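You operate a simulated robot arm through the tools that you are given. There is no shell and no other tool. Be economical: measure what you need, move in short steps, check, and stop when the job is done.

The job below is to be done with a simulated two-armed robot. You get a single attempt, and the scene is never put back.

Task
Fetch the purple wafer cup and set it on the counter top beside the sealer. Fetch the salt carton and set it on the top shelf by the door. Take the blue carton and put it on the teal tray. Pick up the napkin pack from the top of the steel table with one hand, pass it to the other hand and put it on the shelf under the wooden counter. Take the brown shaker on the counter top beside the sealer and put it away on the upper shelf of the window counter. Fetch the white paper cup and set it on the short counter top. The order is free. Set down upright: purple wafer cup, salt carton, brown shaker.

The check looks at the end state, three seconds after you hand in, the way a careful person would. Anything else that was tipped, shoved, dropped, spilled or broken makes it a failure. Flat cloth is picked up by pressing the open fingertips on it (5 to 10 N) and closing them slowly along it; thin cloth reads only 2 to 8 mm in the jaws.

Robot
Two 7-joint arms with two-finger grippers on one trunk, on a base that drives. Base frame: it is fixed to the floor where the robot stands at the start and does not move with it; the origin is under the middle of the robot, x ahead of it, y to its left, z up. Lengths are in mm, angles in rad, forces in N, time in s.
The left shoulder is at the start at [85, 216, 1117], the right one opposite. With the tool pointing down near the work surface each hand reaches from about 100 to 740 mm from the robot's upright axis, wherever it stands, measured 20 degrees to its own side. Places, roughly: blue carton [500, -1500, 1000]; brown shaker (6x6x12 cm) [400, -3800, 900]; counter top beside the sealer [300, -3800, 900]; napkin pack (12x4x12 cm) [500, -2900, 900]; purple wafer cup (6x6x7 cm) [500, -100, 800]; shelf under the wooden counter [-1300, 0, 300]; short counter top (23x34 cm) [-2360, -5620, 840]; teal tray (34x22x3 cm) [300, -2800, 900]; top shelf by the door [600, 0, 800]; upper shelf of the window counter [-1200, -7200, 500]; white paper cup (8x8x8 cm) [200, -4500, 600]. Payload 3.18 kg a hand.
The tool frame of a hand sits at the grasp point between the pads (the TCP): z along the fingers, y along the line on which they close. The tips reach 30 mm beyond it. Largest opening 144 mm; the body of the gripper starts 103 mm behind the TCP.
Orientation is that of the tool frame in the base frame, as a unit quaternion [x, y, z, w]. With the fingers straight down and closing along the base's y, the tool's x points along the base's -x, its y along +y and its z along -z.

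Tools
- The arms move only by the tool drive_tool. It takes "left_motion", "right_motion" or both (then of equal length, played together; a hand with none holds still); each is a list that holds one entry, the list of rows, each a list of 7 numbers: the shift along the tool's x, y, z in units of 40 mm (1.0 is 40 mm), then the turn, a rotation vector about the tool's x, y, z in units of 6 degrees (1.0 is 6 degrees), then the finger opening in mm, from 0 to 144. In form: [[[x, y, z, rx, ry, rz, claw], ...]]. A call has 1 to 8 rows; each row shifts and turns the commanded pose from where the row before left it, along the tool's axes as they then stand. A call with a number of a shift or a turn outside -1 to 1 is refused whole. Rows are played at 5 a second. More than 50 mm and 0.15 rad between two rows, or a gripper value outside its range, and nothing of the call is played. Where a pose cannot be reached the arm comes as near as it can. A force on the tool above 40 N (or 10 N above the force at the start of the call, whichever is more), or a blocked arm, ends the call early, and 0.2 s more pass. Each finger halts on what it meets, pressing with about 27 N; the grip force reading is that of the motor and also rises with nothing between the fingers. The clock runs only during rows and for 0.2 s after the last one: add rows that do not move to give the fingers time. The reply holds the time, the measured pose of the TCP, the force on the tool along the base axes, the opening and the grip force, in the units named above and with some noise, with the torque about the TCP (base axes, N m) and any sound that the robot's microphone picked up.
- Cameras (640 x 400 px; columns grow to the right, rows downward): "scene" is now at [174.5, 7.5, 1291.1]; the picture's right is [0.16, -0.99, 0.00], its down [-0.75, -0.12, -0.65] and it looks along [0.64, 0.11, -0.76] (base axes); focal length 225 px, centre (320, 200). "left" rides on the left gripper at [76, -16, -143] in its tool frame; the picture's right is [0.21, 0.98, 0.00], its down [-0.84, 0.18, -0.51] and it looks along [-0.50, 0.11, 0.86] (tool axes); focal length 218 px, centre (320, 200). "right" rides on the right gripper at [77, 16, -143] in its tool frame; the picture's right is [-0.21, 0.98, 0.00], its down [-0.84, -0.18, -0.51] and it looks along [-0.50, -0.11, 0.86] (tool axes); focal length 218 px, centre (320, 200). There is no depth. A picture from a camera that has moved, and an enlarged one, comes with that camera's place and axes in the base frame and with its lens. The place of the scene camera against the robot may be out by one fixed shift of up to 12 mm in any direction.
- get_image(camera): a new picture of that camera. It takes no simulated time.
- move_column(by): slides the trunk up (or, below 0, down) by that many mm; the arms and the scene camera ride with it, the base frame stays. It gives what a move gives, with no picture.
- drive_base(legs): drives the robot by 1 to 6 legs, each [ahead, left, turn to the left] in mm, mm and rad, along the robot's own axes; the way and the turn of a leg run together, so that a leg with both is an arc; at most 1500 mm and 3.142 rad a leg. The arms and the cameras ride along, it lands a little off, and it stops where it bumps. It gives what a move gives.
- pan_tilt(pan, tilt): turns the head with the scene camera to pan (to the left, within 1.396 rad either way) and tilt (down, from -0.506 to 1.204), counted from straight ahead of the robot. It gives what a move gives.
- zoom(camera, box): a new picture of the part [left, top, right, bottom] of that camera's present view, enlarged. It takes no simulated time.
- finish_job(): hands the job in; it is judged then, once.

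Work in short steps. Places have to be worked out from the pictures, the camera data and where the tool is seen: move nearer, look again, correct. Check each grasp and each placing, and mend what went wrong. You have 196 turns and 172 pictures in all, those below and enlarged ones among them. Open the grippers and draw the arms clear of the work before you hand the job in, unless the task says otherwise; then end with one line.

The tools are called by a JSON object that holds its "name" and its "arguments". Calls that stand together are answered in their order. drive_tool: Moves the arms, as the interface text tells. Its arguments: {"type":"object","properties":{"left_motion":{"type":"array"},"right_motion":{"type":"array"}},"required":[]} The other tools are called the same way: move_column (by) slides the trunk up or down; drive_base (legs) drives the base; pan_tilt (pan, tilt) turns the head that bears the scene camera; get_image (camera) takes a picture; zoom (camera, box) takes an enlarged picture of a part of a camera's view; finish_job () hands the job in.

At the start:

```text
clock: 0.0
left_tcp_pos: [357.1, 213.3, 579.7]
left_orientation: [0.182, 0.872, -0.002, 0.454]
left_wrist_force: [0.4, 0.4, -0.1]
left_moment: [0.02, 0.03, 0.04]
left_finger_gap: 144.0
left_finger_force: 0.0
right_tcp_pos: [377.3, -181.9, 1062.8]
right_orientation: [0.0, 1.0, 0.0, -0.001]
right_wrist_force: [0.8, -1.0, 1.0]
right_moment: [0.03, -0.01, -0.01]
right_finger_gap: 143.9
right_finger_force: 0.0
trunk travel left (down, up): [-200.0, 169.0]
robot x, y, heading: [-0.9, 1.1, -0.001]
head pan, tilt: [0.164, 0.862]
```

scene: 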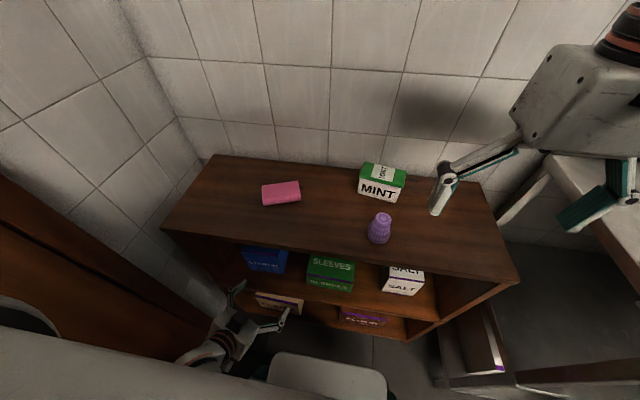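
right: 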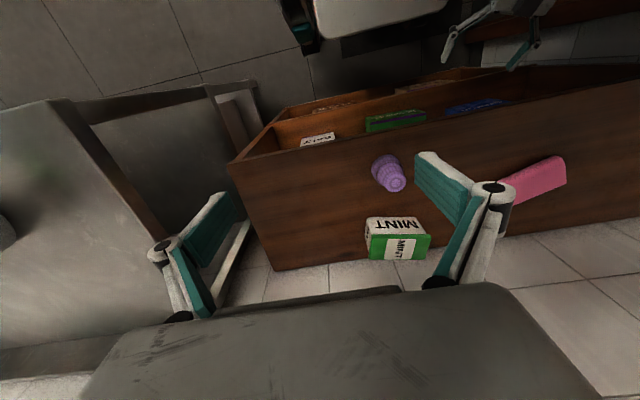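
left: 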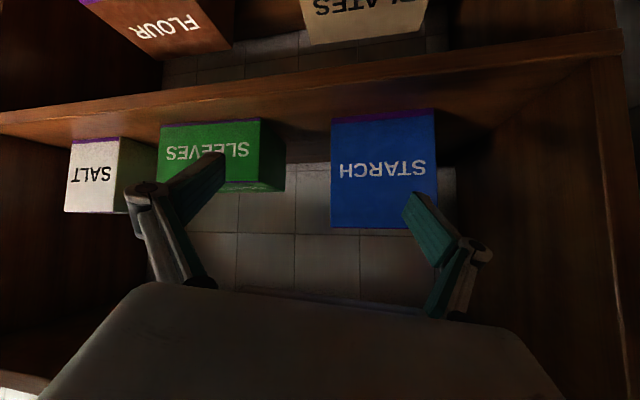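

The purple cup stands at about [497, -85, 800] on the top board. The salt carton is on the shelf below it. I take closer views before the first grasp.

{"name": "zoom", "arguments": {"camera": "scene", "box": [220, 150, 540, 350]}}

{"name": "zoom", "arguments": {"camera": "left", "box": [0, 80, 320, 280]}}

```text
2.00 times, centred on (380, 250) of scene
camera zoom: at [174.5, 7.5, 1291.1], right [0.16, -0.99, 0.0], down [-0.75, -0.12, -0.65], along [0.64, 0.11, -0.76], focal length 450 px, centre (200, 100)
```

zoom: 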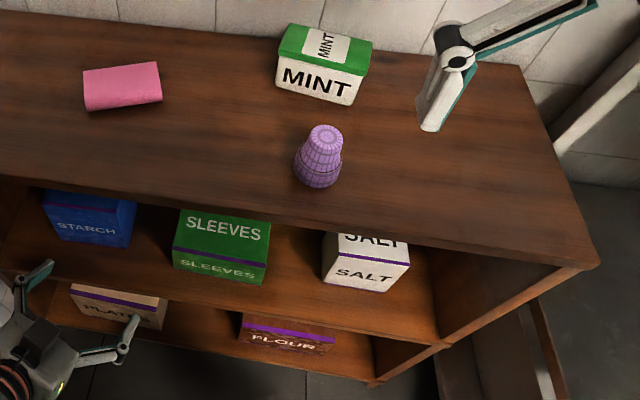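

```text
2.00 times, centred on (160, 180) of left
camera zoom: at [198.6, 247.8, 600.1], right [0.21, 0.98, -0.01], down [0.09, -0.01, 1.0], along [0.97, -0.21, -0.09], focal length 436 px, centre (640, 240)
```

zoom: 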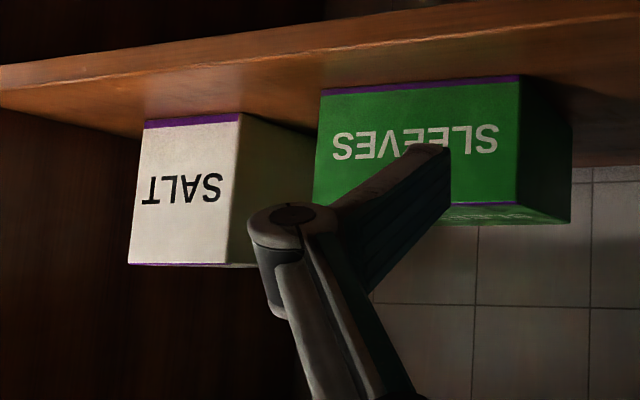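

By triangulation the salt carton's front is near x 480, y -270 to -152, z 474 to 592, and the top of the cup is near [483, -77, 880]. I bring the right hand above the cup and look again.

{"name": "drive_tool", "arguments": {"right_motion": [[[-0.67, 0.65, 0, 0, 0, 0, 144], [-0.67, 0.65, 0, 0, 0, 0, 144], [-0.67, 0.65, 0, 0, 0, 0, 144], [-0.67, 0.65, 0, 0, 0, 0, 144], [0, 0, 1, 0, 0, 0, 144], [0, 0, 1, 0, 0, 0, 144], [0, 0, 0.5, 0, 0, 0, 144]]]}}

{"name": "get_image", "arguments": {"camera": "right"}}

{"name": "get_image", "arguments": {"camera": "scene"}}

```text
clock: 1.6
left_tcp_pos: [356.6, 213.7, 578.9]
left_orientation: [0.183, 0.872, -0.003, 0.454]
left_wrist_force: [0.5, -0.3, 0.6]
left_moment: [0.0, -0.02, 0.01]
left_finger_gap: 144.0
left_finger_force: 0.1
right_tcp_pos: [485.3, -75.2, 963.6]
right_orientation: [0.0, 1.0, 0.0, -0.001]
right_wrist_force: [-0.3, -0.3, -0.5]
right_moment: [-0.02, 0.03, 0.02]
right_finger_gap: 143.9
right_finger_force: 0.0
trunk travel left (down, up): [-200.0, 169.0]
robot x, y, heading: [-2.5, 1.9, -0.0]
head pan, tilt: [0.164, 0.862]
```

```text
166 pictures are left
camera right: at [409.7, -60.7, 1106.1], right [0.21, 0.98, 0.0], down [0.84, -0.18, 0.51], along [0.5, -0.11, -0.86], focal length 218 px, centre (320, 200)
```

right: 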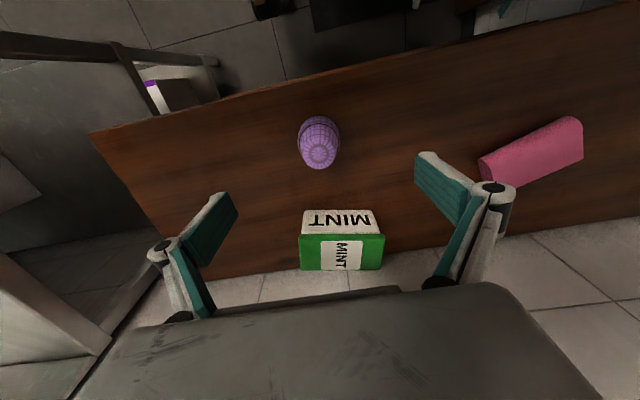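

```text
165 pictures are left
camera scene: at [174.6, 7.4, 1291.1], right [0.16, -0.99, 0.0], down [-0.75, -0.12, -0.65], along [0.64, 0.11, -0.76], focal length 225 px, centre (320, 200)
```

scene: 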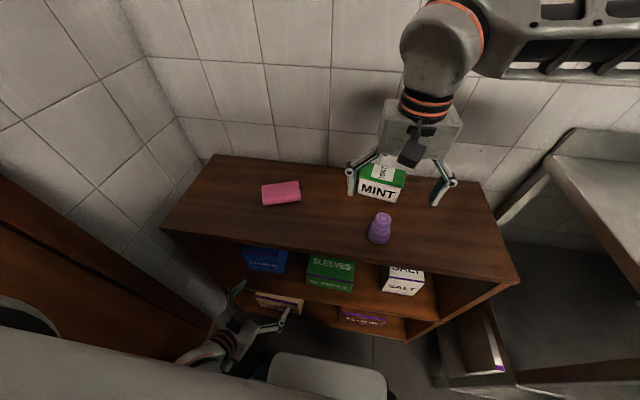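

The cup top is at about [485, -77, 875], right below the hand. I go down to z 846 and close.

{"name": "drive_tool", "arguments": {"right_motion": [[[0, -0.04, 1, 0, 0, 0, 144], [0, 0, 1, 0, 0, 0, 144], [0, 0, 0.93, 0, 0, 0, 144], [0, 0, 0, 0, 0, 0, 90], [0, 0, 0, 0, 0, 0, 50], [0, 0, 0, 0, 0, 0, 30], [0, 0, 0, 0, 0, 0, 30]]]}}

{"name": "get_image", "arguments": {"camera": "right"}}

```text
clock: 3.2
left_tcp_pos: [356.5, 214.4, 580.5]
left_orientation: [0.183, 0.871, -0.003, 0.455]
left_wrist_force: [-0.4, -0.5, 0.4]
left_moment: [0.03, 0.01, 0.05]
left_finger_gap: 143.6
left_finger_force: 0.1
right_tcp_pos: [486.2, -80.8, 849.3]
right_orientation: [0.001, 1.0, 0.001, 0.001]
right_wrist_force: [3.2, -3.9, 24.9]
right_moment: [-0.55, 0.02, 0.06]
right_finger_gap: 52.4
right_finger_force: 13.9
trunk travel left (down, up): [-200.0, 169.0]
robot x, y, heading: [-1.6, -1.6, -0.004]
head pan, tilt: [0.164, 0.862]
```

```text
164 pictures are left
camera right: at [409.5, -63.8, 992.0], right [0.21, 0.98, 0.0], down [0.84, -0.18, 0.51], along [0.5, -0.1, -0.86], focal length 218 px, centre (320, 200)
```

right: 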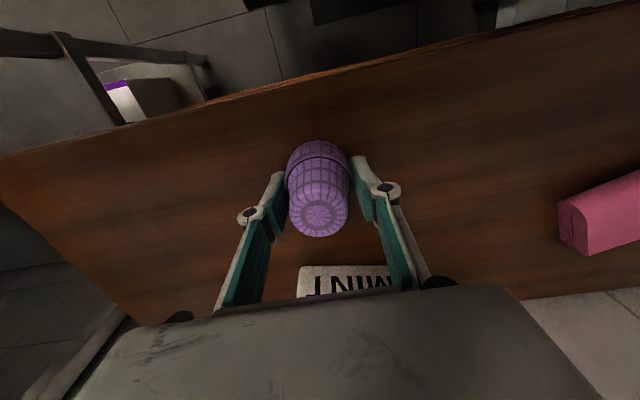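

The fingers stopped on the cup at 52 mm and the tips touch the board. I lift straight up and check that the cup comes along.

{"name": "drive_tool", "arguments": {"right_motion": [[[0, 0, -0.1, 0, 0, 0, 30], [0, 0, -0.5, 0, 0, 0, 30], [0, 0, -1, 0, 0, 0, 30], [0, 0, -1, 0, 0, 0, 30], [0, 0, -1, 0, 0, 0, 30], [0, 0, -1, 0, 0, 0, 30]]]}}

{"name": "get_image", "arguments": {"camera": "right"}}

```text
clock: 4.6
left_tcp_pos: [357.5, 213.6, 580.3]
left_orientation: [0.183, 0.871, -0.004, 0.456]
left_wrist_force: [-0.1, -0.8, 0.1]
left_moment: [-0.02, -0.02, 0.04]
left_finger_gap: 144.2
left_finger_force: 0.0
right_tcp_pos: [484.3, -78.3, 1030.8]
right_orientation: [-0.002, 1.0, 0.001, 0.0]
right_wrist_force: [-0.4, 0.3, 0.6]
right_moment: [0.01, 0.0, -0.03]
right_finger_gap: 52.2
right_finger_force: 13.3
trunk travel left (down, up): [-200.0, 169.0]
robot x, y, heading: [0.2, 2.2, 0.001]
head pan, tilt: [0.164, 0.862]
```

```text
163 pictures are left
camera right: at [408.8, -61.6, 1173.8], right [0.21, 0.98, 0.0], down [0.84, -0.18, 0.51], along [0.5, -0.11, -0.86], focal length 218 px, centre (320, 200)
```

right: 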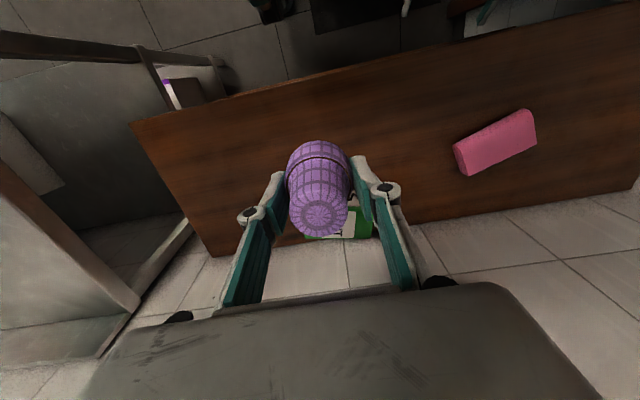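

The cup is held. Before I drive sideways for the salt, I draw the right hand back and look to the right.

{"name": "drive_tool", "arguments": {"right_motion": [[[0.8, -0.8, 0, 0, 0, 0, 30], [0.8, -0.8, 0, 0, 0, 0, 30], [0.8, -0.8, 0, 0, 0, 0, 30], [0.8, -0.8, 0, 0, 0, 0, 30]]]}}

{"name": "pan_tilt", "arguments": {"pan": -0.9, "tilt": 0.6}}

{"name": "get_image", "arguments": {"camera": "scene"}}

```text
clock: 5.6
left_tcp_pos: [356.1, 213.2, 579.6]
left_orientation: [0.183, 0.871, -0.003, 0.455]
left_wrist_force: [1.2, 0.1, -0.3]
left_moment: [-0.01, 0.01, -0.01]
left_finger_gap: 144.0
left_finger_force: 0.1
right_tcp_pos: [356.0, -207.5, 1031.6]
right_orientation: [0.0, 1.0, 0.0, 0.0]
right_wrist_force: [-1.6, 0.1, -1.1]
right_moment: [0.02, -0.03, 0.04]
right_finger_gap: 52.6
right_finger_force: 14.5
trunk travel left (down, up): [-200.0, 169.0]
robot x, y, heading: [0.1, 1.6, -0.002]
head pan, tilt: [0.164, 0.862]
```

```text
clock: 6.9
left_tcp_pos: [355.7, 213.6, 580.2]
left_orientation: [0.182, 0.872, -0.003, 0.454]
left_wrist_force: [-0.2, -0.3, 0.6]
left_moment: [-0.02, -0.01, 0.02]
left_finger_gap: 144.0
left_finger_force: 0.0
right_tcp_pos: [357.1, -206.7, 1030.4]
right_orientation: [0.0, 1.0, 0.0, -0.001]
right_wrist_force: [0.3, -0.3, -0.1]
right_moment: [0.01, 0.03, 0.0]
right_finger_gap: 52.3
right_finger_force: 14.6
trunk travel left (down, up): [-200.0, 169.0]
robot x, y, heading: [-0.9, 1.2, 0.004]
head pan, tilt: [-0.901, 0.6]
```

```text
162 pictures are left
camera scene: at [152.9, -74.3, 1312.9], right [-0.78, -0.62, 0.0], down [-0.35, 0.44, -0.82], along [0.51, -0.65, -0.57], focal length 225 px, centre (320, 200)
```

scene: 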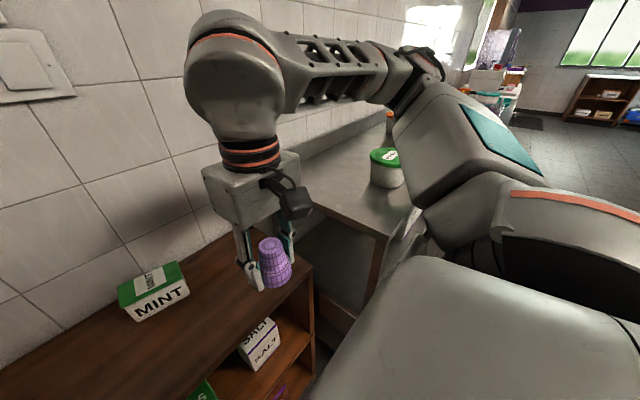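

The steel table's corner is at about x 278, y -531, so I keep the sideways drive short. I drive 120 mm to the right, square up the left hand and bring it in front of the salt.

{"name": "drive_base", "arguments": {"legs": [[0, -120, 0]]}}

{"name": "drive_tool", "arguments": {"left_motion": [[[0, 0, 0, -0.41, 0.05, -0.775, 144], [0, 0, 0, -0.41, 0.05, -0.775, 144], [0, 0, 0, -0.41, 0.05, -0.775, 144], [0, 0, 0, -0.41, 0.05, -0.775, 144], [0, -1, 0, 0, 0, 0, 144], [0, -1, 0, 0, 0, 0, 144], [0, -1, 0, 0, 0, 0, 144], [0, -1, 0, 0, 0, 0, 144]]]}}

{"name": "get_image", "arguments": {"camera": "left"}}

```text
clock: 8.6
left_tcp_pos: [356.5, 95.6, 580.2]
left_orientation: [0.183, 0.872, -0.003, 0.454]
left_wrist_force: [0.5, -0.8, 0.5]
left_moment: [0.0, 0.0, -0.01]
left_finger_gap: 144.1
left_finger_force: 0.1
right_tcp_pos: [356.7, -326.3, 1031.2]
right_orientation: [-0.001, 1.0, 0.0, 0.0]
right_wrist_force: [0.2, -0.5, 0.0]
right_moment: [0.01, 0.0, 0.0]
right_finger_gap: 52.4
right_finger_force: 14.0
trunk travel left (down, up): [-200.0, 169.0]
robot x, y, heading: [-1.0, -120.1, -0.002]
head pan, tilt: [-0.901, 0.6]
```

```text
clock: 10.1
left_tcp_pos: [343.2, 93.1, 555.0]
left_orientation: [0.08, 0.889, 0.062, 0.447]
left_wrist_force: [-0.3, 0.6, -0.3]
left_moment: [0.04, -0.02, 0.05]
left_finger_gap: 143.9
left_finger_force: 0.1
right_tcp_pos: [358.4, -324.0, 1030.8]
right_orientation: [0.0, 1.0, -0.002, -0.001]
right_wrist_force: [0.4, -0.9, -0.1]
right_moment: [0.04, 0.0, -0.01]
right_finger_gap: 52.5
right_finger_force: 13.8
trunk travel left (down, up): [-200.0, 169.0]
robot x, y, heading: [-3.7, -119.6, -0.003]
head pan, tilt: [-0.901, 0.6]
stopped in row 7 (left hand): the arm was blocked; the commanded pose is now the measured one
```

```text
161 pictures are left
camera left: at [181.8, 86.5, 576.5], right [-0.04, 1.0, 0.02], down [0.1, -0.01, 0.99], along [0.99, 0.04, -0.1], focal length 218 px, centre (320, 200)
```

left: 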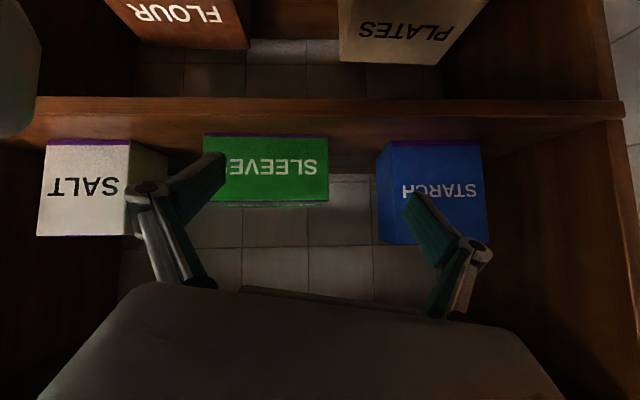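

The left arm gets blocked this low and close in. I back off 150 mm to make room, raise the left hand, and then lower the trunk so the shoulder is nearer the shelf.

{"name": "drive_base", "arguments": {"legs": [[-150, 0, 0]]}}

{"name": "drive_tool", "arguments": {"left_motion": [[[-0.81, 0, -0.587, 0, 0, 0, 144], [-0.81, 0, -0.587, 0, 0, 0, 144], [-0.81, 0, -0.587, 0, 0, 0, 144], [-0.81, 0, -0.587, 0, 0, 0, 144]]], "right_motion": [[[0, 0, -1, 0, 0, 0, 30], [0, 0, -1, 0, 0, 0, 30], [0, 0, -1, 0, 0, 0, 30], [0, 0, -0.5, 0, 0, 0, 30]]]}}

{"name": "move_column", "arguments": {"by": -150}}

```text
clock: 11.4
left_tcp_pos: [192.5, 92.8, 555.0]
left_orientation: [0.079, 0.89, 0.062, 0.446]
left_wrist_force: [0.1, 0.1, -0.3]
left_moment: [-0.01, -0.01, 0.0]
left_finger_gap: 143.5
left_finger_force: 0.1
right_tcp_pos: [208.6, -321.3, 1031.4]
right_orientation: [-0.001, 1.0, -0.002, -0.001]
right_wrist_force: [-0.1, 0.1, -0.5]
right_moment: [0.0, 0.02, 0.0]
right_finger_gap: 52.4
right_finger_force: 13.7
trunk travel left (down, up): [-200.0, 169.0]
robot x, y, heading: [-147.6, -120.1, 0.003]
head pan, tilt: [-0.901, 0.6]
```

```text
clock: 12.3
left_tcp_pos: [185.0, 154.6, 655.3]
left_orientation: [0.093, 0.888, 0.145, 0.426]
left_wrist_force: [0.1, -0.5, 0.5]
left_moment: [0.01, 0.01, 0.04]
left_finger_gap: 144.0
left_finger_force: 0.2
right_tcp_pos: [207.1, -327.3, 1146.2]
right_orientation: [0.001, 1.0, 0.0, 0.0]
right_wrist_force: [-0.5, -0.4, -0.7]
right_moment: [0.04, 0.03, -0.05]
right_finger_gap: 52.4
right_finger_force: 14.1
trunk travel left (down, up): [-200.0, 169.0]
robot x, y, heading: [-152.2, -118.5, 0.003]
head pan, tilt: [-0.901, 0.6]
stopped in row 4 (left hand): the arm was blocked; the commanded pose is now the measured one
```

```text
clock: 13.2
left_tcp_pos: [170.7, 156.1, 579.2]
left_orientation: [0.095, 0.895, 0.138, 0.414]
left_wrist_force: [9.1, -1.9, 13.6]
left_moment: [-1.04, 0.23, 0.74]
left_finger_gap: 145.1
left_finger_force: 0.1
right_tcp_pos: [215.9, -328.1, 1064.7]
right_orientation: [0.0, 1.0, 0.001, -0.018]
right_wrist_force: [0.5, 0.2, -0.9]
right_moment: [0.02, 0.0, 0.02]
right_finger_gap: 52.2
right_finger_force: 14.7
trunk travel left (down, up): [-127.0, 243.0]
robot x, y, heading: [-148.6, -119.5, -0.002]
head pan, tilt: [-0.901, 0.6]
stopped: the force on the tool passed its limit at 65 N (the readings are from after the stop); the commanded pose is now the measured one
```

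The left hand touched something on the way down, perhaps the robot's own base. I back the trunk up a bit and look.

{"name": "move_column", "arguments": {"by": 40}}

{"name": "pan_tilt", "arguments": {"pan": 0.35, "tilt": 1.15}}

{"name": "get_image", "arguments": {"camera": "scene"}}

{"name": "get_image", "arguments": {"camera": "right"}}

```text
clock: 14.1
left_tcp_pos: [171.0, 153.9, 619.4]
left_orientation: [0.099, 0.894, 0.136, 0.415]
left_wrist_force: [1.1, 0.5, -0.6]
left_moment: [0.03, -0.03, -0.01]
left_finger_gap: 143.6
left_finger_force: 0.1
right_tcp_pos: [215.2, -325.8, 1105.3]
right_orientation: [0.0, 1.0, -0.001, -0.016]
right_wrist_force: [0.3, 0.2, -1.1]
right_moment: [-0.01, 0.05, -0.02]
right_finger_gap: 52.2
right_finger_force: 14.1
trunk travel left (down, up): [-167.0, 203.0]
robot x, y, heading: [-145.8, -121.0, 0.003]
head pan, tilt: [-0.901, 0.6]
```

```text
clock: 15.5
left_tcp_pos: [169.5, 155.2, 618.2]
left_orientation: [0.099, 0.894, 0.137, 0.414]
left_wrist_force: [-0.2, -0.1, -0.4]
left_moment: [-0.01, 0.03, 0.02]
left_finger_gap: 144.1
left_finger_force: 0.1
right_tcp_pos: [214.3, -326.9, 1106.7]
right_orientation: [0.0, 1.0, 0.0, -0.016]
right_wrist_force: [-0.1, -0.7, -0.6]
right_moment: [0.02, 0.01, 0.01]
right_finger_gap: 52.1
right_finger_force: 14.2
trunk travel left (down, up): [-167.0, 203.0]
robot x, y, heading: [-150.3, -117.4, -0.001]
head pan, tilt: [0.351, 1.15]
```

```text
160 pictures are left
camera scene: at [35.3, -103.6, 1235.0], right [0.34, -0.94, 0.0], down [-0.86, -0.31, -0.41], along [0.38, 0.14, -0.91], focal length 225 px, centre (320, 200)
```

scene: 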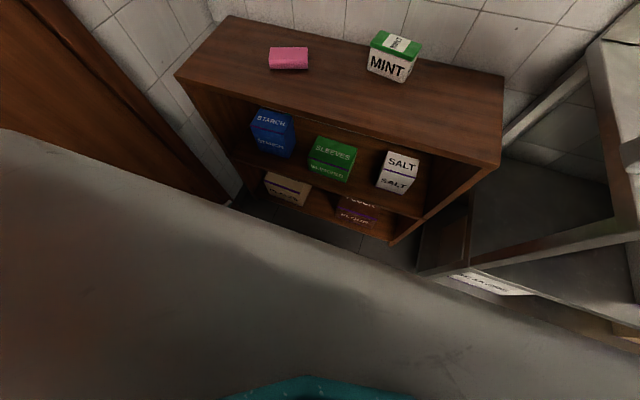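

```text
159 pictures are left
camera right: at [143.2, -309.8, 1251.6], right [0.21, 0.98, -0.01], down [0.86, -0.18, 0.48], along [0.47, -0.11, -0.88], focal length 218 px, centre (320, 200)
```

right: 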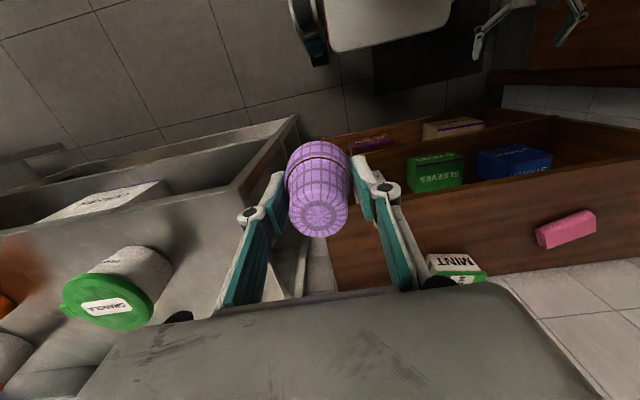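

The base is clear of everything. I stretch the left hand forward at this height, where the arm should have more freedom.

{"name": "drive_tool", "arguments": {"left_motion": [[[-0.636, 0.064, 0.767, 0, 0, 0, 144], [-0.636, 0.064, 0.767, 0, 0, 0, 144], [-0.636, 0.064, 0.767, 0, 0, 0, 144], [-0.636, 0.064, 0.767, 0, 0, 0, 144], [0, 0, 0, 0, 0, 0, 144]]]}}

{"name": "get_image", "arguments": {"camera": "left"}}

```text
clock: 16.1
left_tcp_pos: [161.4, 151.5, 585.5]
left_orientation: [0.098, 0.924, 0.118, 0.351]
left_wrist_force: [19.1, -0.5, 11.1]
left_moment: [-0.86, -0.25, 1.45]
left_finger_gap: 139.8
left_finger_force: 0.0
right_tcp_pos: [215.3, -325.5, 1105.7]
right_orientation: [0.001, 1.0, 0.0, -0.018]
right_wrist_force: [0.3, -0.2, -1.0]
right_moment: [-0.04, 0.02, 0.0]
right_finger_gap: 52.4
right_finger_force: 14.1
trunk travel left (down, up): [-167.0, 203.0]
robot x, y, heading: [-144.3, -118.9, -0.004]
head pan, tilt: [0.351, 1.15]
stopped in row 3 (left hand): the force on the tool passed its limit at 66 N (the readings are from after the stop); the commanded pose is now the measured one
```

```text
158 pictures are left
camera left: at [6.2, 135.2, 635.9], right [-0.06, 0.99, 0.15], down [0.3, -0.13, 0.95], along [0.95, 0.1, -0.28], focal length 218 px, centre (320, 200)
```

left: 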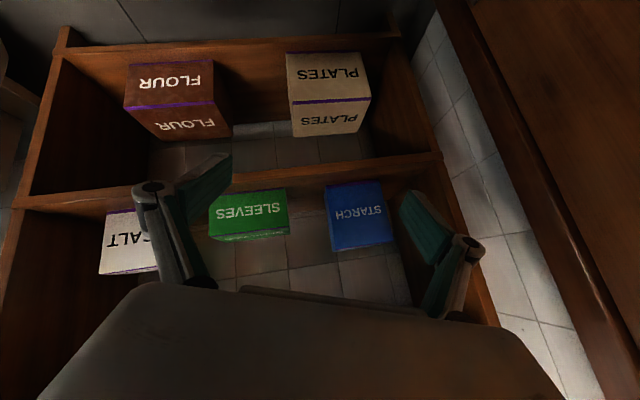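

The left arm is folded against itself. I bring it out to its own side and up to unfold it.

{"name": "drive_tool", "arguments": {"left_motion": [[[-0.253, 0.868, -0.405, 0, 0, 0, 144], [-0.253, 0.868, -0.405, 0, 0, 0, 144], [-0.253, 0.868, -0.405, 0, 0, 0, 144], [-0.253, 0.868, -0.405, 0, 0, 0, 144]]]}}

{"name": "get_image", "arguments": {"camera": "scene"}}

```text
clock: 17.1
left_tcp_pos: [169.4, 270.9, 632.4]
left_orientation: [0.1, 0.925, 0.119, 0.348]
left_wrist_force: [0.8, 0.7, -0.6]
left_moment: [-0.03, -0.02, -0.01]
left_finger_gap: 144.3
left_finger_force: 0.1
left hand out of reach, approached as far as the arm can: row 2, 3, 4
right_tcp_pos: [214.8, -325.1, 1106.2]
right_orientation: [0.0, 1.0, -0.001, -0.016]
right_wrist_force: [0.3, 0.4, 0.1]
right_moment: [0.01, -0.02, -0.01]
right_finger_gap: 52.5
right_finger_force: 13.4
trunk travel left (down, up): [-167.0, 203.0]
robot x, y, heading: [-147.9, -117.1, -0.002]
head pan, tilt: [0.351, 1.15]
```

```text
157 pictures are left
camera scene: at [35.4, -103.1, 1235.0], right [0.34, -0.94, 0.0], down [-0.86, -0.31, -0.41], along [0.38, 0.14, -0.91], focal length 225 px, centre (320, 200)
```

scene: 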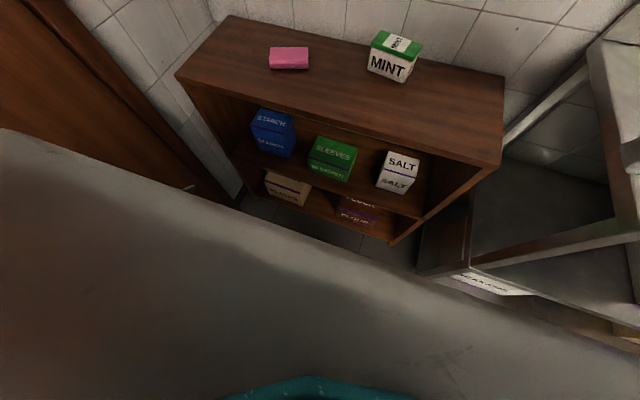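

The arm is freer now. I try going forward and upward from here.

{"name": "drive_tool", "arguments": {"left_motion": [[[-0.735, 0.098, 0.672, 0, 0, 0, 144], [-0.735, 0.098, 0.672, 0, 0, 0, 144], [-0.735, 0.098, 0.672, 0, 0, 0, 144], [-0.625, 0.287, -0.727, 0, 0, 0, 144], [-0.625, 0.287, -0.727, 0, 0, 0, 144], [-0.625, 0.287, -0.727, 0, 0, 0, 144]]]}}

{"name": "get_image", "arguments": {"camera": "right"}}

```text
clock: 18.5
left_tcp_pos: [323.1, 282.4, 721.1]
left_orientation: [0.1, 0.925, 0.119, 0.347]
left_wrist_force: [0.3, -0.3, 0.5]
left_moment: [0.01, -0.01, 0.01]
left_finger_gap: 143.8
left_finger_force: 0.1
left hand out of reach, approached as far as the arm can: row 5, 6
right_tcp_pos: [214.0, -325.4, 1105.8]
right_orientation: [0.0, 1.0, 0.0, -0.016]
right_wrist_force: [-1.9, 0.0, 0.0]
right_moment: [0.04, -0.01, 0.0]
right_finger_gap: 52.7
right_finger_force: 13.7
trunk travel left (down, up): [-167.0, 203.0]
robot x, y, heading: [-150.7, -118.1, 0.001]
head pan, tilt: [0.351, 1.15]
```

```text
156 pictures are left
camera right: at [143.7, -309.6, 1251.4], right [0.21, 0.98, -0.01], down [0.86, -0.18, 0.48], along [0.47, -0.11, -0.88], focal length 218 px, centre (320, 200)
```

right: 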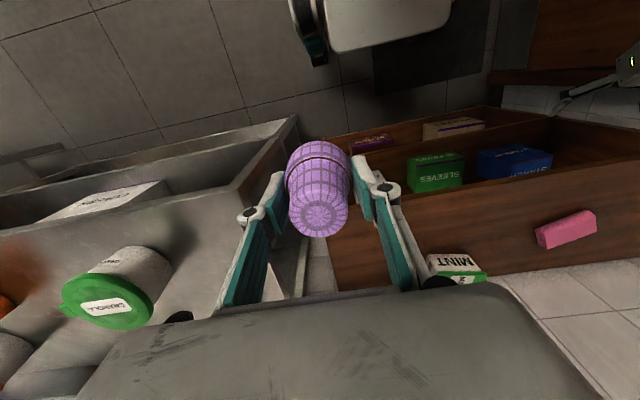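

The arm moves freely again. I drive 150 mm to the right so that the salt lies ahead of the left hand, and then lower the trunk.

{"name": "drive_base", "arguments": {"legs": [[0, -150, 0]]}}

{"name": "move_column", "arguments": {"by": -120}}

{"name": "get_image", "arguments": {"camera": "left"}}

```text
clock: 20.5
left_tcp_pos: [322.1, 132.4, 721.0]
left_orientation: [0.101, 0.925, 0.119, 0.347]
left_wrist_force: [0.6, 0.2, -0.1]
left_moment: [-0.01, 0.02, -0.01]
left_finger_gap: 144.0
left_finger_force: 0.1
right_tcp_pos: [213.0, -475.9, 1107.1]
right_orientation: [0.0, 1.0, 0.0, -0.015]
right_wrist_force: [0.1, 0.0, -0.6]
right_moment: [0.01, -0.03, -0.01]
right_finger_gap: 52.3
right_finger_force: 13.6
trunk travel left (down, up): [-167.0, 203.0]
robot x, y, heading: [-152.2, -269.8, 0.003]
head pan, tilt: [0.351, 1.15]
```

```text
clock: 22.0
left_tcp_pos: [209.4, 132.9, 469.7]
left_orientation: [0.123, 0.978, 0.095, 0.137]
left_wrist_force: [-0.4, 0.3, -0.7]
left_moment: [0.0, 0.0, 0.03]
left_finger_gap: 144.0
left_finger_force: 0.1
right_tcp_pos: [213.8, -476.0, 987.0]
right_orientation: [0.0, 1.0, 0.0, -0.015]
right_wrist_force: [-0.3, -0.3, 1.0]
right_moment: [-0.01, 0.01, -0.01]
right_finger_gap: 52.4
right_finger_force: 13.9
trunk travel left (down, up): [-47.0, 323.0]
robot x, y, heading: [-151.1, -265.9, -0.003]
head pan, tilt: [0.351, 1.15]
```

```text
155 pictures are left
camera left: at [93.0, 116.8, 581.3], right [0.02, 0.99, 0.16], down [0.67, -0.13, 0.73], along [0.74, 0.1, -0.67], focal length 218 px, centre (320, 200)
```

left: 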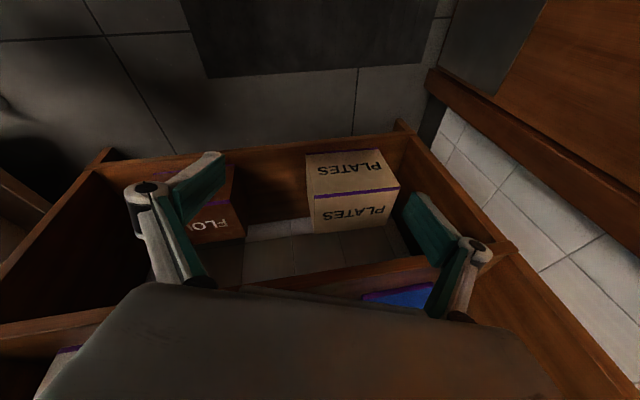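

The lowered arm came to rest with the hand at z 470, pointing more steeply down. I raise it in front of the shelf and pitch it towards horizontal.

{"name": "drive_tool", "arguments": {"left_motion": [[[-0.245, 0.22, -0.943, 0, 0, 0, 144], [-0.245, 0.22, -0.943, 0, 0, 0, 144], [-0.245, 0.22, -0.943, 0, 0, 0, 144], [0, 0, 0, 0.07, -0.786, -0.373, 144], [0, 0, 0, 0.07, -0.786, -0.373, 144], [0, 0, 0, 0.07, -0.786, -0.373, 144], [0, 0, 0, 0.07, -0.786, -0.373, 144], [0, 0, 0, 0.07, -0.786, -0.373, 144]]]}}

```text
clock: 23.8
left_tcp_pos: [260.4, 168.5, 511.7]
left_orientation: [0.048, 0.938, 0.035, 0.34]
left_wrist_force: [0.4, -0.8, -0.6]
left_moment: [-0.01, -0.02, -0.03]
left_finger_gap: 144.0
left_finger_force: 0.1
left hand out of reach, approached as far as the arm can: row 1, 2, 3
right_tcp_pos: [213.8, -475.9, 985.9]
right_orientation: [0.0, 1.0, 0.0, -0.016]
right_wrist_force: [-1.2, -0.2, 0.1]
right_moment: [-0.01, 0.01, 0.02]
right_finger_gap: 52.4
right_finger_force: 13.9
trunk travel left (down, up): [-47.0, 323.0]
robot x, y, heading: [-147.6, -267.7, -0.002]
head pan, tilt: [0.351, 1.15]
```

Going straight up is out of reach when the hand is close in. I try forward and across towards the salt, then up.

{"name": "drive_tool", "arguments": {"left_motion": [[[-0.762, 0.066, 0.641, 0, 0, 0, 144], [-0.762, 0.066, 0.641, 0, 0, 0, 144], [-0.114, -0.993, -0.033, 0, 0, 0, 144], [-0.114, -0.993, -0.033, 0, 0, 0, 144], [-0.114, -0.993, -0.033, 0, 0, 0, 144], [-0.114, -0.993, -0.033, 0, 0, 0, 144], [-0.635, 0.098, -0.764, 0, 0, 0, 144], [-0.635, 0.098, -0.764, 0, 0, 0, 144]]]}}

{"name": "get_image", "arguments": {"camera": "left"}}

```text
clock: 25.6
left_tcp_pos: [371.6, 3.9, 547.0]
left_orientation: [0.048, 0.938, 0.036, 0.341]
left_wrist_force: [0.2, 0.1, -1.0]
left_moment: [0.01, 0.01, -0.03]
left_finger_gap: 144.1
left_finger_force: 0.0
left hand out of reach, approached as far as the arm can: row 7, 8
right_tcp_pos: [215.2, -475.0, 986.4]
right_orientation: [-0.001, 1.0, -0.001, -0.016]
right_wrist_force: [-0.2, -0.2, 0.2]
right_moment: [0.0, 0.01, 0.04]
right_finger_gap: 52.2
right_finger_force: 13.6
trunk travel left (down, up): [-47.0, 323.0]
robot x, y, heading: [-146.6, -268.9, 0.0]
head pan, tilt: [0.351, 1.15]
```

```text
154 pictures are left
camera left: at [219.7, -8.2, 606.3], right [-0.1, 0.99, -0.04], down [0.33, 0.07, 0.94], along [0.94, 0.08, -0.33], focal length 218 px, centre (320, 200)
```

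left: 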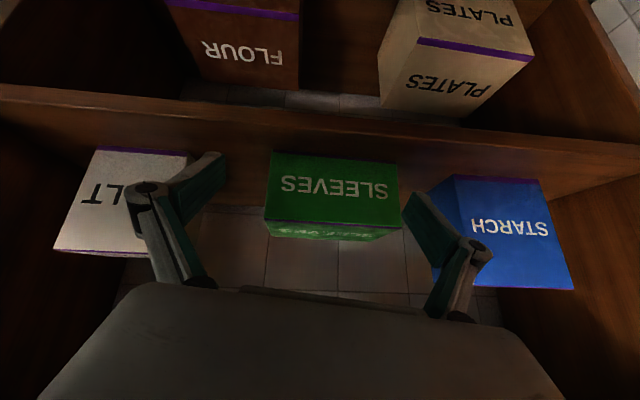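

That works. I continue to the right until I am in front of the salt carton, at y = -211.

{"name": "drive_tool", "arguments": {"left_motion": [[[-0.114, -0.993, -0.033, 0, 0, 0, 144], [-0.114, -0.993, -0.033, 0, 0, 0, 144], [-0.114, -0.993, -0.033, 0, 0, 0, 144], [-0.114, -0.993, -0.033, 0, 0, 0, 144], [-0.114, -0.993, -0.033, 0, 0, 0, 144], [-0.04, -0.37, -0.012, 0, 0, 0, 144]]]}}

{"name": "get_image", "arguments": {"camera": "left"}}

{"name": "get_image", "arguments": {"camera": "scene"}}

```text
clock: 26.6
left_tcp_pos: [354.2, -8.4, 499.7]
left_orientation: [0.045, 0.939, 0.166, 0.299]
left_wrist_force: [0.2, -0.3, -0.5]
left_moment: [0.02, 0.01, 0.0]
left_finger_gap: 144.0
left_finger_force: 0.0
right_tcp_pos: [214.3, -475.2, 987.3]
right_orientation: [0.0, 1.0, -0.001, -0.016]
right_wrist_force: [-0.5, -0.7, 0.8]
right_moment: [-0.02, 0.02, -0.03]
right_finger_gap: 52.6
right_finger_force: 14.0
trunk travel left (down, up): [-47.0, 323.0]
robot x, y, heading: [-150.5, -267.0, -0.0]
head pan, tilt: [0.351, 1.15]
stopped in row 5 (left hand): the arm was blocked; the commanded pose is now the measured one
```

```text
153 pictures are left
camera left: at [209.4, -51.0, 562.4], right [-0.18, 0.96, 0.22], down [0.39, -0.13, 0.91], along [0.9, 0.25, -0.35], focal length 218 px, centre (320, 200)
```

left: 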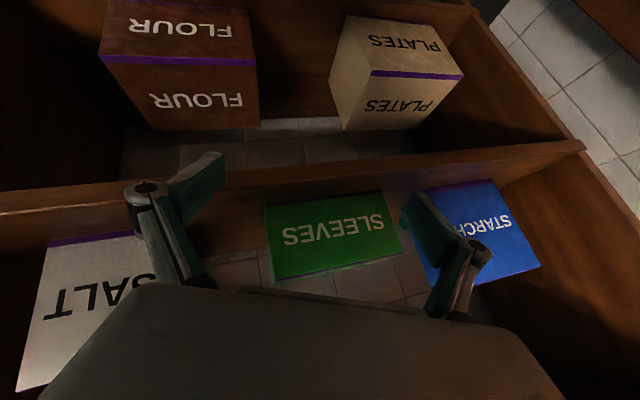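

```text
152 pictures are left
camera scene: at [162.9, -252.6, 1084.3], right [0.34, -0.94, 0.0], down [-0.86, -0.31, -0.41], along [0.38, 0.14, -0.91], focal length 225 px, centre (320, 200)
```

scene: 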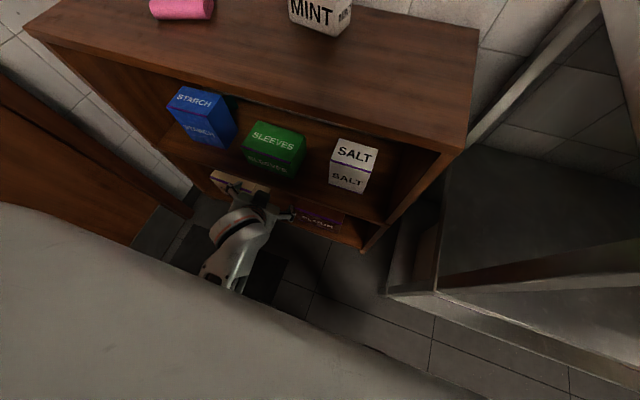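

The left arm can't pass about y +255 relative to the robot when it is this low. I drive the robot 240 mm further right so the salt lies well on the arm's own side.

{"name": "drive_base", "arguments": {"legs": [[0, -240, 0]]}}

{"name": "get_image", "arguments": {"camera": "left"}}

```text
clock: 29.3
left_tcp_pos: [355.6, -249.0, 501.5]
left_orientation: [0.046, 0.938, 0.166, 0.299]
left_wrist_force: [-0.2, -0.8, 0.3]
left_moment: [0.0, 0.01, 0.0]
left_finger_gap: 144.0
left_finger_force: 0.2
right_tcp_pos: [213.7, -713.2, 986.0]
right_orientation: [-0.001, 1.0, -0.001, -0.016]
right_wrist_force: [-0.5, 0.2, -0.9]
right_moment: [0.03, 0.01, -0.02]
right_finger_gap: 52.3
right_finger_force: 14.1
trunk travel left (down, up): [-47.0, 323.0]
robot x, y, heading: [-145.8, -504.6, 0.006]
head pan, tilt: [0.351, 1.15]
```

```text
151 pictures are left
camera left: at [210.0, -289.9, 562.7], right [-0.18, 0.96, 0.22], down [0.39, -0.13, 0.91], along [0.9, 0.25, -0.35], focal length 218 px, centre (320, 200)
```

left: 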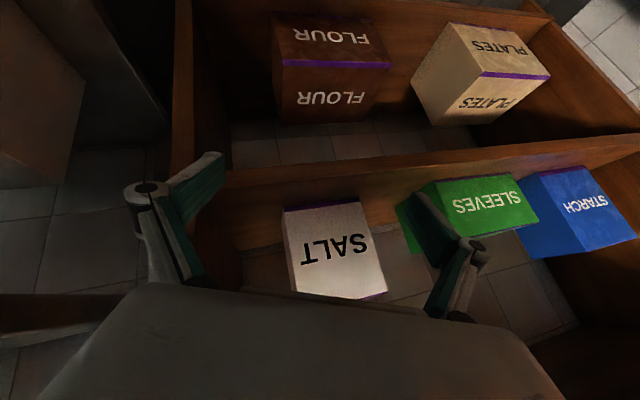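

The salt is now straight ahead, from y -268 to -152. I shift the hand left to y = -211 and level its roll and yaw.

{"name": "drive_tool", "arguments": {"left_motion": [[[0.17, 0.87, 0.26, 0, 0, 0, 144], [0, 0, 0, 0.504, -0.484, -0.432, 144], [0, 0, 0, 0.504, -0.484, -0.432, 144], [0, 0, 0, 0.504, -0.484, -0.432, 144], [0, 0, 0, 0.504, -0.484, -0.432, 144], [0, 0, 0, 0.504, -0.484, -0.432, 144], [0, 0, 0, 0, 0, 0, 144]]]}}

{"name": "get_image", "arguments": {"camera": "left"}}

```text
clock: 30.9
left_tcp_pos: [354.8, -210.9, 500.4]
left_orientation: [-0.001, 0.906, 0.0, 0.423]
left_wrist_force: [0.8, 0.0, 0.1]
left_moment: [-0.04, -0.05, 0.0]
left_finger_gap: 144.1
left_finger_force: 0.1
right_tcp_pos: [214.6, -713.0, 986.7]
right_orientation: [-0.001, 1.0, 0.0, -0.016]
right_wrist_force: [-0.1, 0.7, -1.3]
right_moment: [0.01, 0.01, 0.02]
right_finger_gap: 52.5
right_finger_force: 14.2
trunk travel left (down, up): [-47.0, 323.0]
robot x, y, heading: [-148.6, -506.9, 0.003]
head pan, tilt: [0.351, 1.15]
```

```text
150 pictures are left
camera left: at [196.2, -227.7, 533.7], right [-0.13, 0.98, -0.16], down [0.15, 0.18, 0.97], along [0.98, 0.11, -0.17], focal length 218 px, centre (320, 200)
```

left: 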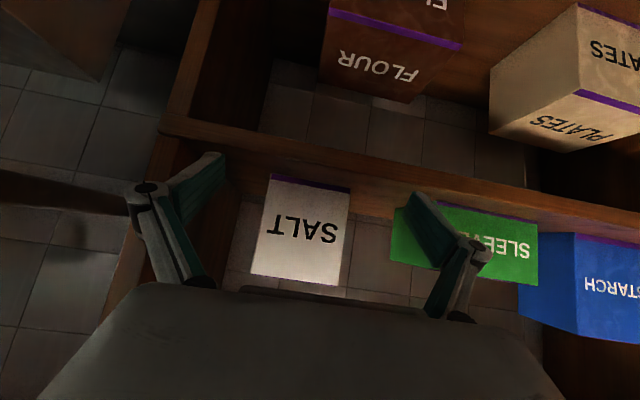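

The hand is exactly placed and the carton is centred between the fingers, from y -265 to -150. I rise to z 535 and slide forward around it.

{"name": "drive_tool", "arguments": {"left_motion": [[[-0.69, 0.04, -0.58, 0, 0, 0, 144], [-0.643, 0, 0.766, 0, 0, 0, 144], [-0.643, 0, 0.766, 0, 0, 0, 144], [-0.643, 0, 0.766, 0, 0, 0, 144], [0, 0, 0, 0, 0, 0, 144]]]}}

{"name": "get_image", "arguments": {"camera": "left"}}

```text
clock: 32.3
left_tcp_pos: [415.6, -213.1, 483.4]
left_orientation: [0.002, 0.932, 0.003, 0.361]
left_wrist_force: [1.0, -0.7, -0.1]
left_moment: [-0.01, -0.03, 0.02]
left_finger_gap: 144.2
left_finger_force: 0.0
right_tcp_pos: [215.0, -718.0, 986.6]
right_orientation: [0.0, 1.0, 0.003, -0.015]
right_wrist_force: [0.9, 0.2, -0.5]
right_moment: [0.06, 0.09, 0.03]
right_finger_gap: 52.4
right_finger_force: 14.0
trunk travel left (down, up): [-47.0, 323.0]
robot x, y, heading: [-148.0, -504.0, 0.004]
head pan, tilt: [0.351, 1.15]
stopped in row 5 (left hand): the arm was blocked; the commanded pose is now the measured one
```

```text
149 pictures are left
camera left: at [262.7, -228.9, 537.6], right [-0.15, 0.98, -0.13], down [0.28, 0.17, 0.94], along [0.95, 0.11, -0.3], focal length 218 px, centre (320, 200)
```

left: 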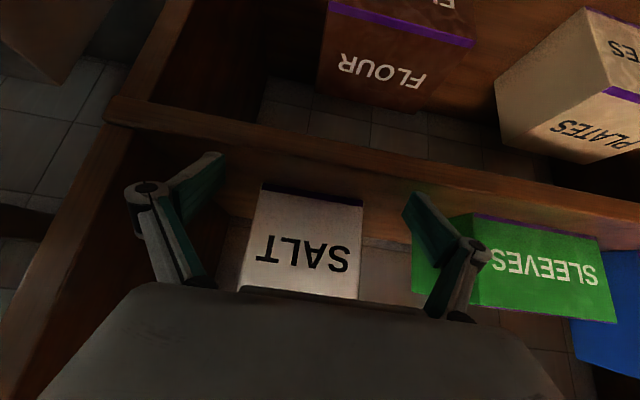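

The elbow seems to be near its bending limit because the shoulder is now too close. I'll use the trunk for height instead: back off 60 mm, raise the trunk 100, and re-level.

{"name": "drive_base", "arguments": {"legs": [[-60, 0, 0]]}}

{"name": "move_column", "arguments": {"by": 100}}

```text
clock: 33.2
left_tcp_pos: [357.2, -213.4, 486.2]
left_orientation: [0.002, 0.932, 0.004, 0.362]
left_wrist_force: [0.5, -0.7, -0.1]
left_moment: [-0.01, 0.01, -0.04]
left_finger_gap: 144.2
left_finger_force: 0.1
right_tcp_pos: [153.7, -719.8, 986.7]
right_orientation: [-0.001, 1.0, 0.004, -0.014]
right_wrist_force: [-0.1, 0.2, 0.0]
right_moment: [-0.04, -0.01, 0.01]
right_finger_gap: 52.4
right_finger_force: 14.6
trunk travel left (down, up): [-47.0, 323.0]
robot x, y, heading: [-204.1, -506.2, 0.004]
head pan, tilt: [0.351, 1.15]
```

```text
clock: 34.6
left_tcp_pos: [357.1, -210.8, 579.1]
left_orientation: [0.002, 0.933, 0.0, 0.359]
left_wrist_force: [0.4, 0.0, -0.4]
left_moment: [0.03, -0.01, 0.0]
left_finger_gap: 143.7
left_finger_force: 0.0
right_tcp_pos: [156.4, -713.0, 1084.9]
right_orientation: [-0.001, 1.0, 0.0, -0.018]
right_wrist_force: [0.1, 0.2, -1.3]
right_moment: [-0.01, 0.05, 0.0]
right_finger_gap: 52.2
right_finger_force: 13.7
trunk travel left (down, up): [-147.0, 223.0]
robot x, y, heading: [-205.6, -509.0, -0.0]
head pan, tilt: [0.351, 1.15]
```

Pitched 48° down is good enough for gripping the sides. I lower the hand to z 545 and try reaching forward with the arm.

{"name": "drive_tool", "arguments": {"left_motion": [[[0.57, 0.04, 0.63, 0, 0, 0, 144], [-0.742, 0, 0.67, 0, 0, 0, 144], [-0.742, 0, 0.67, 0, 0, 0, 144], [-0.742, 0, 0.67, 0, 0, 0, 144], [0, 0, 0, 0, 0, 0, 144]]]}}

{"name": "get_image", "arguments": {"camera": "left"}}

```text
clock: 35.8
left_tcp_pos: [477.5, -210.0, 548.0]
left_orientation: [0.001, 0.933, 0.001, 0.361]
left_wrist_force: [-0.1, -0.4, -0.5]
left_moment: [0.0, 0.03, -0.02]
left_finger_gap: 144.1
left_finger_force: 0.1
right_tcp_pos: [155.0, -714.1, 1086.6]
right_orientation: [0.0, 1.0, 0.001, -0.016]
right_wrist_force: [-0.2, 0.1, -0.1]
right_moment: [0.01, 0.01, 0.0]
right_finger_gap: 52.3
right_finger_force: 13.9
trunk travel left (down, up): [-147.0, 223.0]
robot x, y, heading: [-207.6, -506.0, 0.0]
head pan, tilt: [0.351, 1.15]
```

```text
148 pictures are left
camera left: at [323.7, -225.8, 601.6], right [-0.15, 0.98, -0.14], down [0.28, 0.18, 0.94], along [0.95, 0.1, -0.3], focal length 218 px, centre (320, 200)
```

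left: 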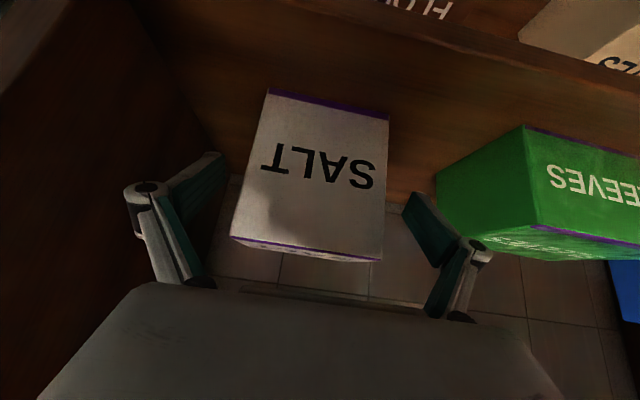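

The carton spans y -266 to -158, centred between the fingers. I go 38 mm further in and close.

{"name": "drive_tool", "arguments": {"left_motion": [[[-0.705, -0.03, 0.637, 0, 0, 0, 144], [0, 0, 0, 0, 0, 0, 144], [0, 0, 0, 0, 0, 0, 110], [0, 0, 0, 0, 0, 0, 90], [0, 0, 0, 0, 0, 0, 80], [0, 0, 0, 0, 0, 0, 80]]]}}

{"name": "get_image", "arguments": {"camera": "left"}}

```text
clock: 37.2
left_tcp_pos: [514.7, -211.9, 547.9]
left_orientation: [0.001, 0.933, 0.0, 0.361]
left_wrist_force: [-2.2, -3.0, 2.9]
left_moment: [-0.1, 0.14, 0.05]
left_finger_gap: 110.9
left_finger_force: 26.4
right_tcp_pos: [155.4, -713.7, 1086.3]
right_orientation: [-0.001, 1.0, -0.001, -0.015]
right_wrist_force: [-0.6, 0.2, -0.5]
right_moment: [0.01, 0.0, 0.0]
right_finger_gap: 52.2
right_finger_force: 14.0
trunk travel left (down, up): [-147.0, 223.0]
robot x, y, heading: [-209.6, -501.7, 0.001]
head pan, tilt: [0.351, 1.15]
```

```text
147 pictures are left
camera left: at [361.5, -226.7, 601.9], right [-0.15, 0.98, -0.14], down [0.28, 0.18, 0.94], along [0.95, 0.1, -0.3], focal length 218 px, centre (320, 200)
```

left: 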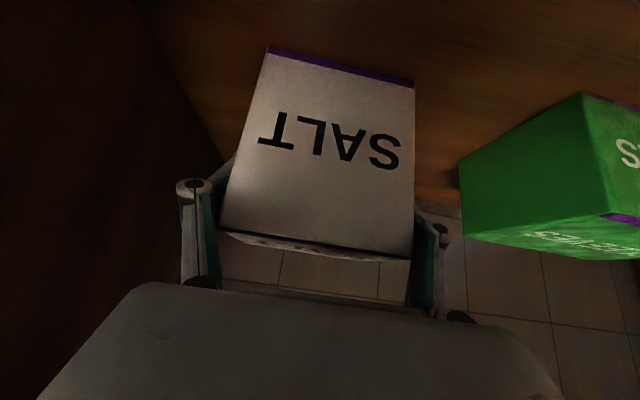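

The grip holds at 111 mm. I lift the carton 25 mm with the trunk, then back out of the shelf.

{"name": "move_column", "arguments": {"by": 25}}

{"name": "drive_base", "arguments": {"legs": [[-220, 0, 0]]}}

{"name": "get_image", "arguments": {"camera": "left"}}

```text
clock: 37.9
left_tcp_pos: [514.4, -209.6, 569.9]
left_orientation: [0.001, 0.933, 0.001, 0.359]
left_wrist_force: [0.1, 0.6, -5.0]
left_moment: [0.02, 0.0, 0.0]
left_finger_gap: 110.7
left_finger_force: 27.2
right_tcp_pos: [157.0, -712.9, 1109.3]
right_orientation: [-0.001, 1.0, 0.0, -0.018]
right_wrist_force: [0.8, 0.1, -0.4]
right_moment: [-0.02, 0.06, 0.02]
right_finger_gap: 52.6
right_finger_force: 13.8
trunk travel left (down, up): [-172.0, 198.0]
robot x, y, heading: [-207.8, -504.2, 0.001]
head pan, tilt: [0.351, 1.15]
```

```text
clock: 39.6
left_tcp_pos: [295.3, -210.9, 571.5]
left_orientation: [0.002, 0.933, 0.0, 0.361]
left_wrist_force: [0.0, 0.8, -4.5]
left_moment: [0.01, 0.03, 0.01]
left_finger_gap: 110.9
left_finger_force: 26.7
right_tcp_pos: [-63.3, -713.8, 1112.7]
right_orientation: [0.0, 1.0, 0.0, -0.015]
right_wrist_force: [-0.3, -0.2, 0.7]
right_moment: [0.03, -0.04, 0.0]
right_finger_gap: 52.6
right_finger_force: 14.3
trunk travel left (down, up): [-172.0, 198.0]
robot x, y, heading: [-426.6, -505.6, 0.003]
head pan, tilt: [0.351, 1.15]
```

```text
146 pictures are left
camera left: at [142.4, -225.9, 626.6], right [-0.15, 0.98, -0.14], down [0.28, 0.18, 0.94], along [0.95, 0.11, -0.3], focal length 218 px, centre (320, 200)
```

left: 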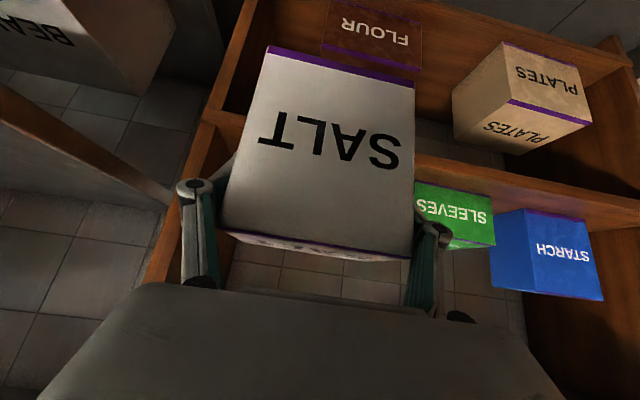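

The carton is out and held. I raise the trunk and then lift the arm further, to bring the carton above the top board.

{"name": "move_column", "arguments": {"by": 195}}

{"name": "drive_tool", "arguments": {"left_motion": [[[-0.67, 0, -0.742, 0, 0, 0, 80], [-0.67, 0, -0.742, 0, 0, 0, 80], [-0.67, 0, -0.742, 0, 0, 0, 80], [-0.67, 0, -0.742, 0, 0, 0, 80], [0, 0, 0, 0, 0, 0, 80]]]}}

```text
clock: 41.7
left_tcp_pos: [295.5, -209.8, 766.7]
left_orientation: [0.001, 0.933, 0.001, 0.36]
left_wrist_force: [-0.1, -0.3, -4.5]
left_moment: [0.02, 0.02, -0.02]
left_finger_gap: 110.6
left_finger_force: 27.2
right_tcp_pos: [-62.9, -714.1, 1306.8]
right_orientation: [-0.001, 1.0, 0.0, -0.016]
right_wrist_force: [-0.5, -0.4, -0.2]
right_moment: [-0.05, -0.02, -0.01]
right_finger_gap: 52.5
right_finger_force: 13.4
trunk travel left (down, up): [-367.0, 3.0]
robot x, y, heading: [-425.7, -508.5, 0.001]
head pan, tilt: [0.351, 1.15]
```

```text
clock: 42.9
left_tcp_pos: [296.2, -210.3, 926.9]
left_orientation: [0.001, 0.933, 0.0, 0.36]
left_wrist_force: [-0.6, 0.1, -5.3]
left_moment: [-0.03, 0.0, -0.02]
left_finger_gap: 110.3
left_finger_force: 26.9
right_tcp_pos: [-63.2, -713.3, 1305.6]
right_orientation: [0.0, 1.0, -0.001, -0.016]
right_wrist_force: [0.1, 0.9, -0.3]
right_moment: [-0.03, -0.01, -0.04]
right_finger_gap: 52.4
right_finger_force: 13.5
trunk travel left (down, up): [-367.0, 3.0]
robot x, y, heading: [-428.5, -504.3, 0.004]
head pan, tilt: [0.351, 1.15]
```

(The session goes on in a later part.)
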